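You operate a simulated robot arm through the tools that you are given. There is no shell and no other tool. Be economical: measure what you need, move in short steps, check, and stop when the job is done.

Carry out the task below with a simulated robot arm. There is one attempt and no reset: what you move stays moved.

TASK
Put the green cell from the top of the fitting bench in the shallow green tub.

It is judged by the outcome, as a careful person would: the job done as asked, and still so three seconds after it is handed in. It fails if anything else is knocked over, pushed out of place, dropped, spilled or broken.

THE ROBOT
A 6-joint arm with a two-finger parallel gripper, fixed in place. Base frame: the origin is at the foot of the arm, x ahead of it, y to its left, z up; the work surface is at about z = 0. Lengths are in m, angles in rad, forces in N, time in s.
With the tool pointing down near the work surface it reaches from about 0.16 to 0.42 m from the base axis. Its first joint turns from -1.152 to 1.152 rad. Payload 1.57 kg.
Tool frame: the origin (TCP) lies between the finger pads and is the grasp point; the fingertips stand 0.03 m ahead of it; z points along the fingers, y is the line along which they close. The gripper opens to 0.08 m. The fingers are 0.017 m wide and 0.012 m thick; the gripper's body (0.04 by 0.082 m) begins 0.08 m behind the TCP.
Orientation is that of the tool frame in the base frame, as [roll, pitch, yaw] about the fixed x, y, z axes, in that order (R = Rz(yaw) Ry(pitch) Rx(roll)). With the fingers straight down and closing along the base's y, the tool's x points along the base's -x, its y along +y and its z along -z.

THE INTERFACE
- The arm moves only by the tool move_arm. Its argument "rows" is a list of rows, each a list of 3 entries, a list of its own where there are three numbers: the shift along the tool's x, y, z in m, then the turn about the tool's z in rad, then the finger opening in m, from 0 to 0.08. In form: [[[tx, ty, tz], spin, fingers], ...]. A call has 1 to 8 rows; each row shifts and turns the commanded pose from where the row before left it, along the tool's axes as they then stand. A row lasts 0.2 s, in which the tool goes at most 0.05 m and 0.15 rad; a call with a longer step from one row to the next is refused whole, and so is a gripper value outside its range. A pose out of reach is approached as far as the arm can. The call stops where the force on the tool passes 40 N (or 10 N more than at its start, if that is more) or the arm is blocked; 0.2 s more then pass. The fingers move at their own pace (about 0.153 m/s each) and stop on an object; they squeeze with about 28 N. The grip force told is the motor's: it shows also when the fingers shut on nothing. Time passes only in rows, and 0.2 s behind the last, so rows that do not move let the fingers close. It gives the time, the measured TCP pose, the force on the tool (base axes), the opening and the grip force at its end, in the units of the frame above (readings bear some noise), and new pictures: "views" is both (left out), scene, wrist or none.
- Cameras (640 x 400 px; columns grow to the right, rows downward): "scene" is fixed at [0.0555, -0.3306, 0.4214]; the picture's right is [0.79, -0.61, 0.00], its down [-0.37, -0.47, -0.80] and it looks along [0.49, 0.63, -0.60] (base axes); focal length 227 px, centre (320, 200). "wrist" rides on the gripper at [-0.032, 0, -0.078] in the tool frame; the picture's right is [0.00, -1.00, 0.00], its down [0.97, 0.00, -0.24] and it looks along [0.24, 0.00, 0.97] (tool axes); focal length 218 px, centre (320, 200).
- pixel_to_xyz(camera, pixels): for up to 12 pixels [column, row] of the newest picture of that camera ("zoom" is the newest enlarged one), the place [x, y, z] in the base frame of the surface seen there, good to about 0.002 m. No time passes.
- inspect(camera, box): a new picture of the part [left, top, right, bottom] of that camera's present view, enlarged. No time passes.
- finish_job(): hands the job in; it is judged then, once.

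Work in short steps. Measure before you move; look again where a grasp or a placing could have gone wrong, and mend it. You have 60 turns and 120 pictures in all, the two below and enlarged ones among them. Open the gripper and draw the arm clear of the work before you hand the job in, unless the task says otherwise; then end with one line.

The tools are called after "Request:" as a command line: name --argument value ..., lists and objects as JSON in quotes. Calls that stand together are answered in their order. move_arm: Moves the arm, as the interface text tells. Its arguments: {"type":"object","properties":{"rows":{"type":"array","items":{"type":"array"}},"views":{"type":"string","enum":["both","scene","wrist","none"]}},"required":["rows"]} The other tools are called the same way: pixel_to_xyz (camera, pixels) gives the place of the surface under pixels of a picture; inspect (camera, box) takes an enlarged picture of a part of a camera's view; finish_job () hands the job in.

At the start:

```text
time_s: 0.0
position: [0.2078, -0.0983, 0.2692]
tool_rot: [3.141, 0.002, -3.141]
wrist_force: [-0.4, -0.2, -1.0]
width: 0.0802
grasp_force: 0.0
```

scene: 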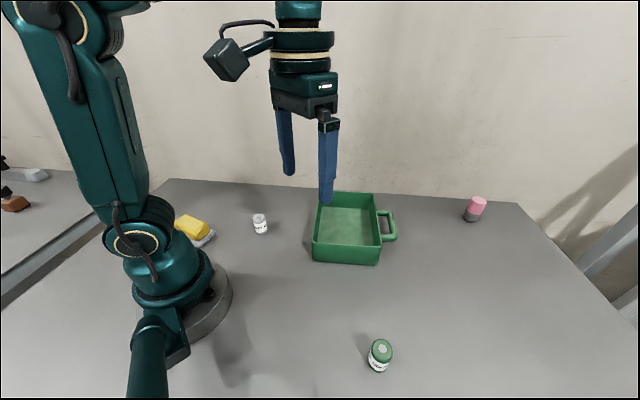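
wrist: 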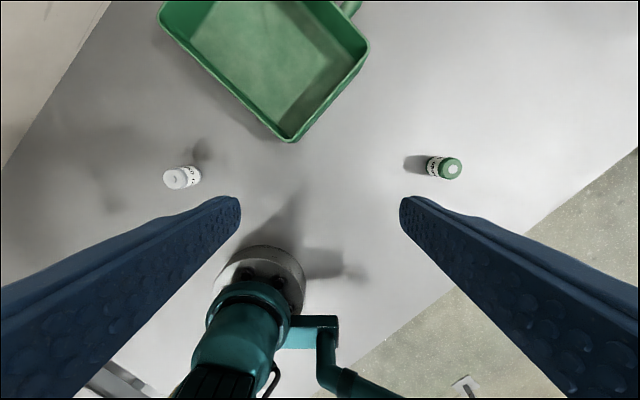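

The green-topped cell appears at about (380,355) in the scene and the tub at about (347,230). I'll zoom in on both and measure them.

Request:
inspect --camera "scene" --box '[340, 325, 420, 385]'

Request:
pixel_to_xyz --camera "scene" --pixels '[[382, 348], [378, 364], [345, 230], [320, 197], [373, 197], [314, 245], [380, 247], [390, 225], [260, 220], [347, 262]]'

Request:
pixel_to_xyz --camera "wrist" --pixels '[[452, 168], [433, 166], [182, 178], [290, 138], [366, 45], [162, 15], [265, 55]]'

```text
6.67 times, centred on (380, 355) of scene
```

zoom: 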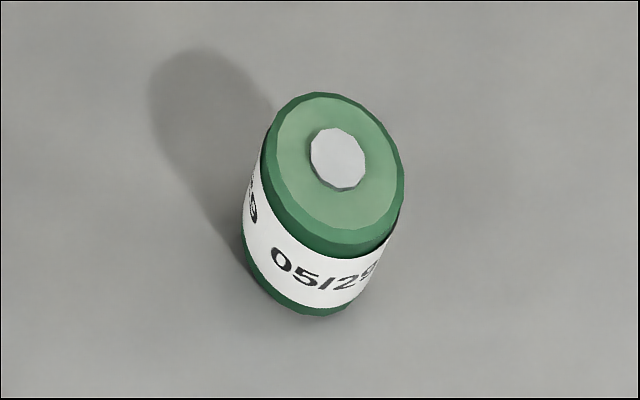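

```text
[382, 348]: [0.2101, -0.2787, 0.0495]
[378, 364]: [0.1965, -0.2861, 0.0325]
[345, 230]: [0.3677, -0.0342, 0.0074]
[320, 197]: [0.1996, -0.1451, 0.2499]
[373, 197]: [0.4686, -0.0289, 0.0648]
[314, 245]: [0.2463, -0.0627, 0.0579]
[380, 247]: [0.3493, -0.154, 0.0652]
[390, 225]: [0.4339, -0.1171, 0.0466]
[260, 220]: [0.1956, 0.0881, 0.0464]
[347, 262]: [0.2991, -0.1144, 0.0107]
```

```text
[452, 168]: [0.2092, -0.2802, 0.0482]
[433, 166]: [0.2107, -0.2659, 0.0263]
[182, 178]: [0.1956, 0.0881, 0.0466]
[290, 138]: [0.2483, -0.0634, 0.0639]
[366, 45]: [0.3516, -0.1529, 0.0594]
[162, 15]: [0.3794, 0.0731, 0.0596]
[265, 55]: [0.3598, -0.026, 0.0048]
```

The cell stands upright at about (0.209,-0.280) with its top at z≈0.049. The tub's centre is about (0.36,-0.04), floor z≈0.005 and rim z≈0.06. I'll move above the cell and lower partway.

Request:
move_arm --rows '[[[0, -0.045, 0], 0, 0.08], [[0, -0.045, 0], 0, 0.08], [[0, -0.045, 0], 0, 0.08], [[-0.002, -0.0465, 0], 0, 0.08], [[0, 0, 0.045], 0, 0.08], [[0, 0, 0.045], 0, 0.08], [[0, 0, 0.03], 0, 0.08], [[0, 0, 0], 0, 0.08]]'

```text
time_s: 1.8
position: [0.197, -0.2682, 0.1333]
tool_rot: [-3.141, 0.004, -3.141]
wrist_force: [-0.1, -0.3, 0.1]
width: 0.0799
grasp_force: 0.0
out of reach, approached as far as the arm can: row 4
```

scene: 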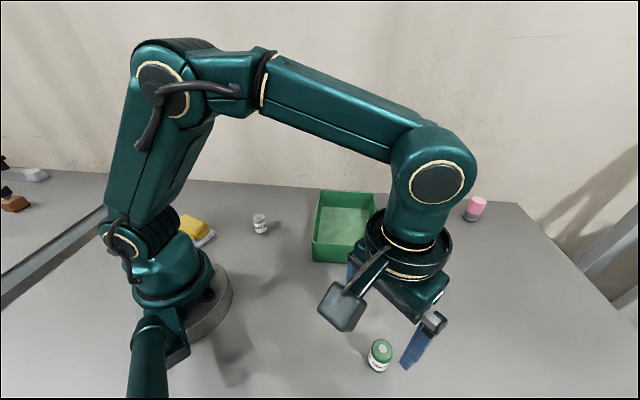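
wrist: 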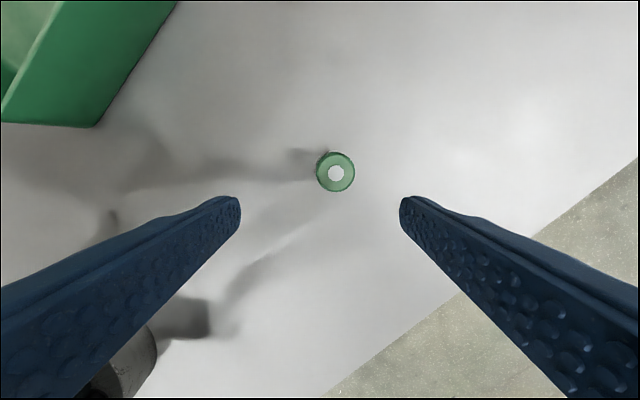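

The reach clipped row 4, so the tool sits at (0.197,-0.268). I'll re-measure the cell in the wrist view.

Request:
pixel_to_xyz --camera "wrist" --pixels '[[336, 173], [318, 172], [353, 172], [336, 155], [336, 190]]'

```text
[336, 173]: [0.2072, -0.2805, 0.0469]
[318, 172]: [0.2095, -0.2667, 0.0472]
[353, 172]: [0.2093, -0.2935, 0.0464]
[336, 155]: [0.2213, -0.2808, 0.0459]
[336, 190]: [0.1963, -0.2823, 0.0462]
```

The cell's centre is (0.2085,-0.2805). I'll correct sideways and lower to z≈0.09, then check.

Request:
move_arm --rows '[[[-0.0115, -0.0123, 0.0], 0, 0.08], [[0, 0, 0.02], 0, 0.08], [[0, 0, 0.015], 0, 0.08], [[0, 0, 0], 0, 0.08]]' --views "wrist"

```text
time_s: 2.8
position: [0.2074, -0.2806, 0.0976]
tool_rot: [-3.141, 0.0, 3.141]
wrist_force: [-0.1, 1.2, -0.7]
width: 0.08
grasp_force: 0.0
```

wrist: 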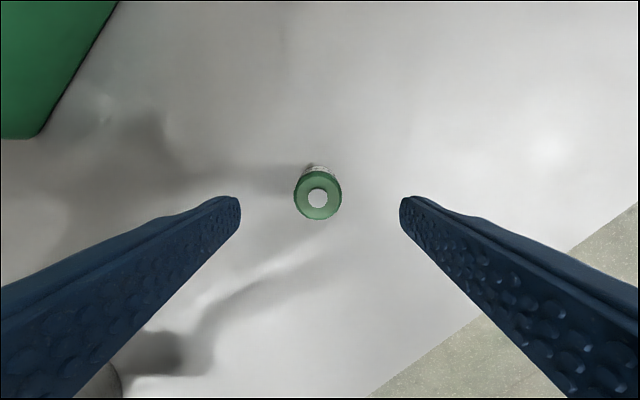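

The tool is centred over the cell. I'll descend to z≈0.036 and close the fingers.

Request:
move_arm --rows '[[[-0.001, 0, 0.025], 0, 0.08], [[0, 0, 0.022], 0, 0.08], [[0, 0, 0.0145], 0, 0.08], [[0, 0, 0], 0, 0.08], [[0, 0, 0], 0, 0.025], [[0, 0, 0], 0, 0.015], [[0, 0, 0], 0, 0.015]]'

```text
time_s: 4.4
position: [0.2101, -0.2818, 0.0377]
tool_rot: [-3.14, 0.002, -3.141]
wrist_force: [0.1, 0.2, 1.0]
width: 0.0286
grasp_force: 28.2
```

scene: 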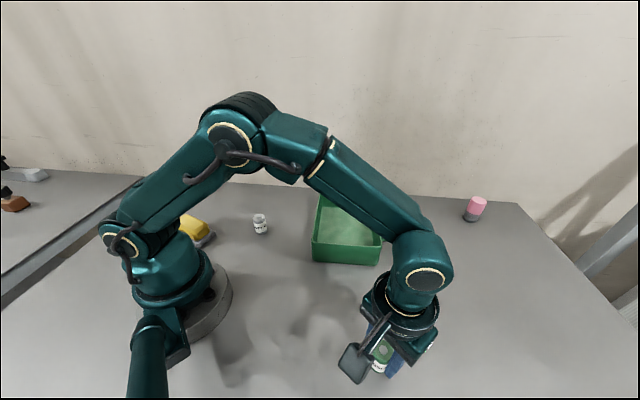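
wrist: 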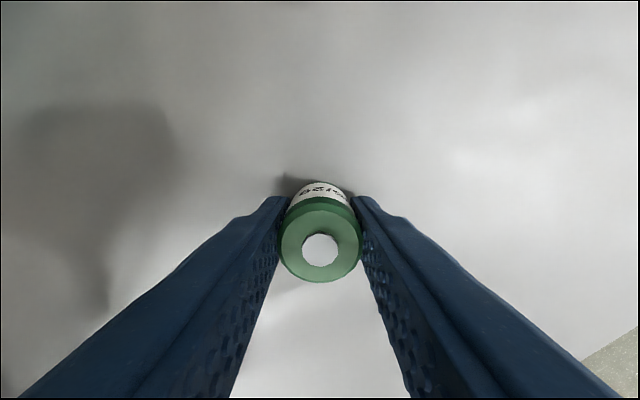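

The cell is gripped (width 0.0286, 28 N). I'll lift it straight up 0.105 m and start toward the tub.

Request:
move_arm --rows '[[[0, 0, -0.03], 0, 0.015], [[0, 0, -0.04], 0, 0.015], [[0, 0, -0.035], 0, 0.015], [[0, 0.03, 0], 0, 0.015], [[-0.02, 0.035, 0], 0, 0.015], [[-0.025, 0.04, 0], 0, 0.015], [[0, 0, 0], 0, 0.015]]'

```text
time_s: 6.0
position: [0.2561, -0.1746, 0.1429]
tool_rot: [-3.142, 0.003, -3.14]
wrist_force: [0.7, 1.3, -0.7]
width: 0.0283
grasp_force: 28.5
```

scene: 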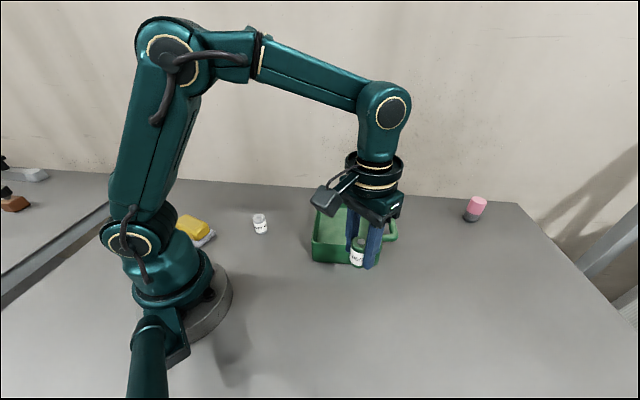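
wrist: 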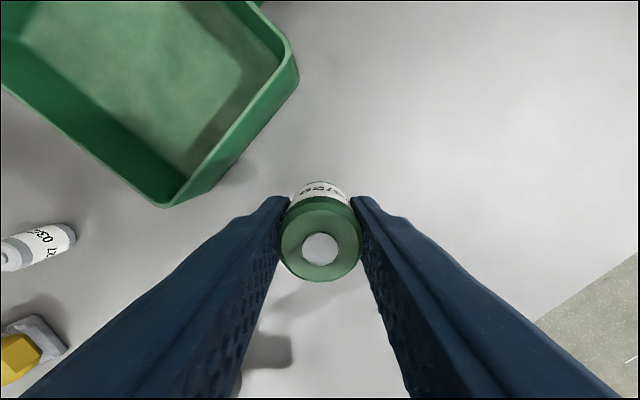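

The cell is held clear of the rim at z 0.143. I'll carry it over the tub's centre, about (0.36,-0.035).

Request:
move_arm --rows '[[[-0.026, 0.035, 0], 0, 0.015], [[-0.026, 0.035, 0], 0, 0.015], [[-0.026, 0.035, 0], 0, 0.015], [[-0.026, 0.034, 0], 0, 0.015], [[0, 0, 0], 0, 0.015]]'

```text
time_s: 7.2
position: [0.3623, -0.0357, 0.1439]
tool_rot: [3.139, 0.002, 3.14]
wrist_force: [-0.2, -0.2, -0.7]
width: 0.0279
grasp_force: 27.9
```

scene: 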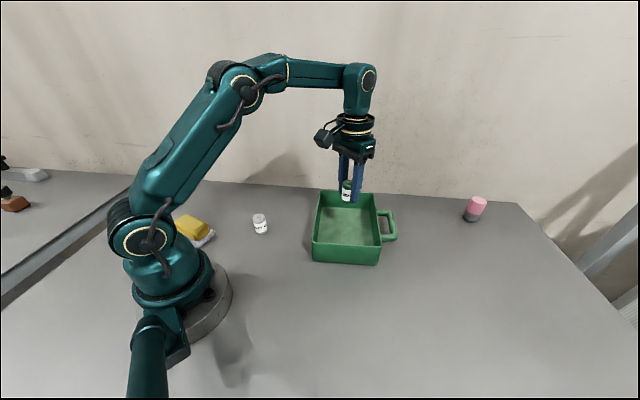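
wrist: 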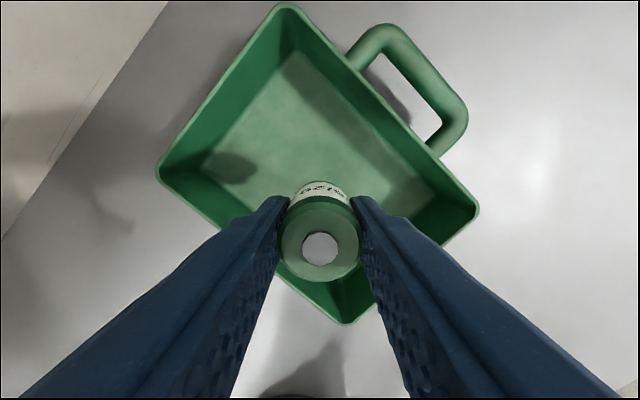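

The cell is above the tub. I'll check the tub's rim corners and floor before lowering.

Request:
pixel_to_xyz --camera "wrist" --pixels '[[160, 168], [285, 8], [476, 210], [345, 321], [300, 60], [215, 150], [320, 150], [425, 195]]'

```text
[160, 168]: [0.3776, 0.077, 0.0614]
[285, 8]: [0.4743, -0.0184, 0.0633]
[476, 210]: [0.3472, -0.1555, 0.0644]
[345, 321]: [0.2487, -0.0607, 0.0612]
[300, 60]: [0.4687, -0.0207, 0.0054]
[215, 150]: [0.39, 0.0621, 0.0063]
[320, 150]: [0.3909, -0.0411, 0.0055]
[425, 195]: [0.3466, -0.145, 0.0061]
```

The rim centre is (0.362,-0.039), so the placement is good. Floor contact should come at TCP z≈0.043, so I'll lower to about 0.045.

Request:
move_arm --rows '[[[0, -0.003, 0.03], 0, 0.015], [[0, 0, 0.03], 0, 0.015], [[0, 0, 0.025], 0, 0.015], [[0, 0, 0.01], 0, 0.015], [[0, 0, 0.003], 0, 0.015], [[0, 0, 0], 0, 0.015]]'

```text
time_s: 8.6
position: [0.3622, -0.041, 0.0406]
tool_rot: [-3.141, 0.005, -3.14]
wrist_force: [-6.1, -0.7, 22.9]
width: 0.0281
grasp_force: 28.0
```

scene: 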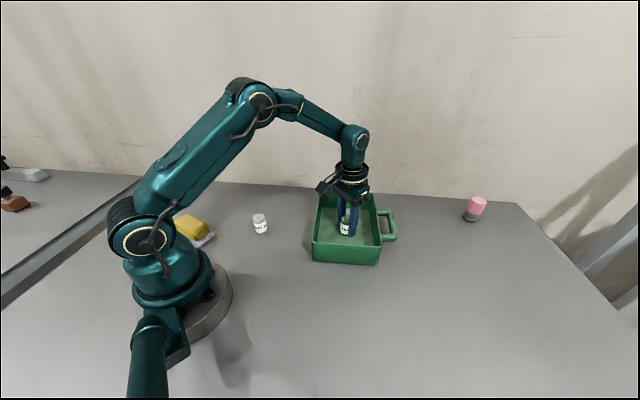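
wrist: 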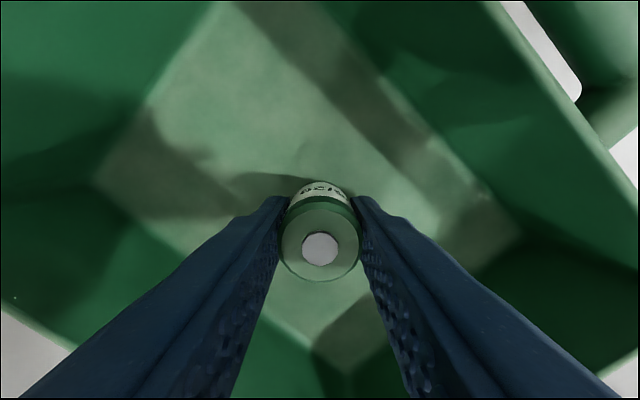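

The cell touches the tub floor with 23 N. I'll ease up 2 mm, release gently, and retreat straight up.

Request:
move_arm --rows '[[[0, 0, -0.002], 0, 0.015], [[0, 0, 0], 0, 0.035], [[0, 0, 0], 0, 0.055], [[0, 0, 0], 0, 0.055], [[0, 0, -0.03], 0, 0.055], [[0, 0, -0.04], 0, 0.055], [[0, 0, -0.04], 0, 0.055], [[0, 0, 0], 0, 0.055]]'

```text
time_s: 10.4
position: [0.3622, -0.0401, 0.153]
tool_rot: [3.141, -0.001, -3.141]
wrist_force: [-0.1, -0.8, 0.3]
width: 0.0553
grasp_force: 0.0
```

scene: 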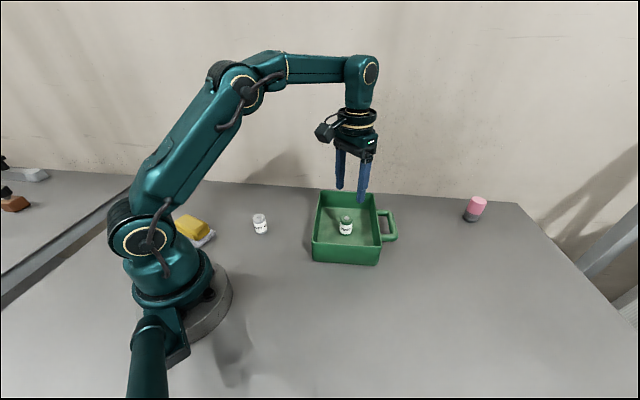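
wrist: 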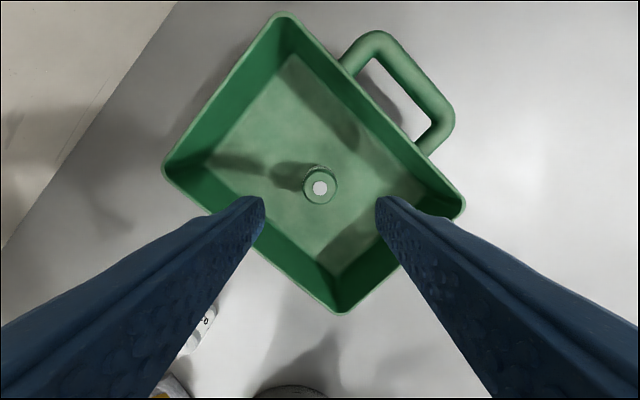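

The cell stands upright in the tub at scene (346,225) and nothing else has moved. I'll draw the arm back and up, clear of the tub.

Request:
move_arm --rows '[[[0, 0, -0.035], 0, 0.07], [[0.03, 0, -0.02], 0, 0.08], [[0.04, 0, -0.01], 0, 0.08], [[0.04, -0.01, -0.01], 0, 0.08], [[0.03, -0.02, 0], 0, 0.08], [[0, 0, 0], 0, 0.08]]' --views "scene"

```text
time_s: 11.8
position: [0.2197, -0.0719, 0.2284]
tool_rot: [3.141, 0.001, -3.141]
wrist_force: [0.5, 0.9, -0.2]
width: 0.08
grasp_force: 0.0
```

scene: 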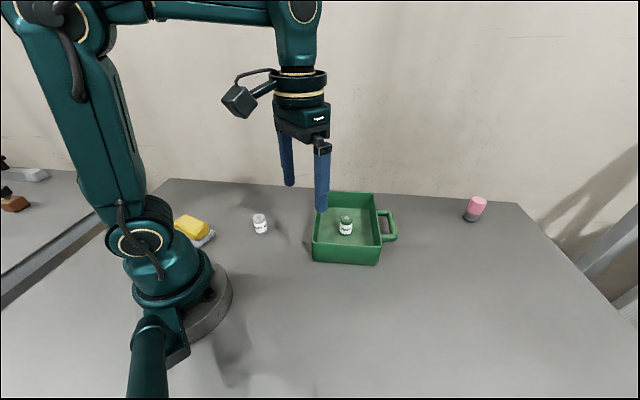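

The cell is still in the tub, the gripper is open and the arm is clear, so I'm handing the job in.

Request:
finish_job

```text
The job is handed in.
```

The green cell is standing upright in the shallow green tub, nothing else was disturbed, and the job is handed in.
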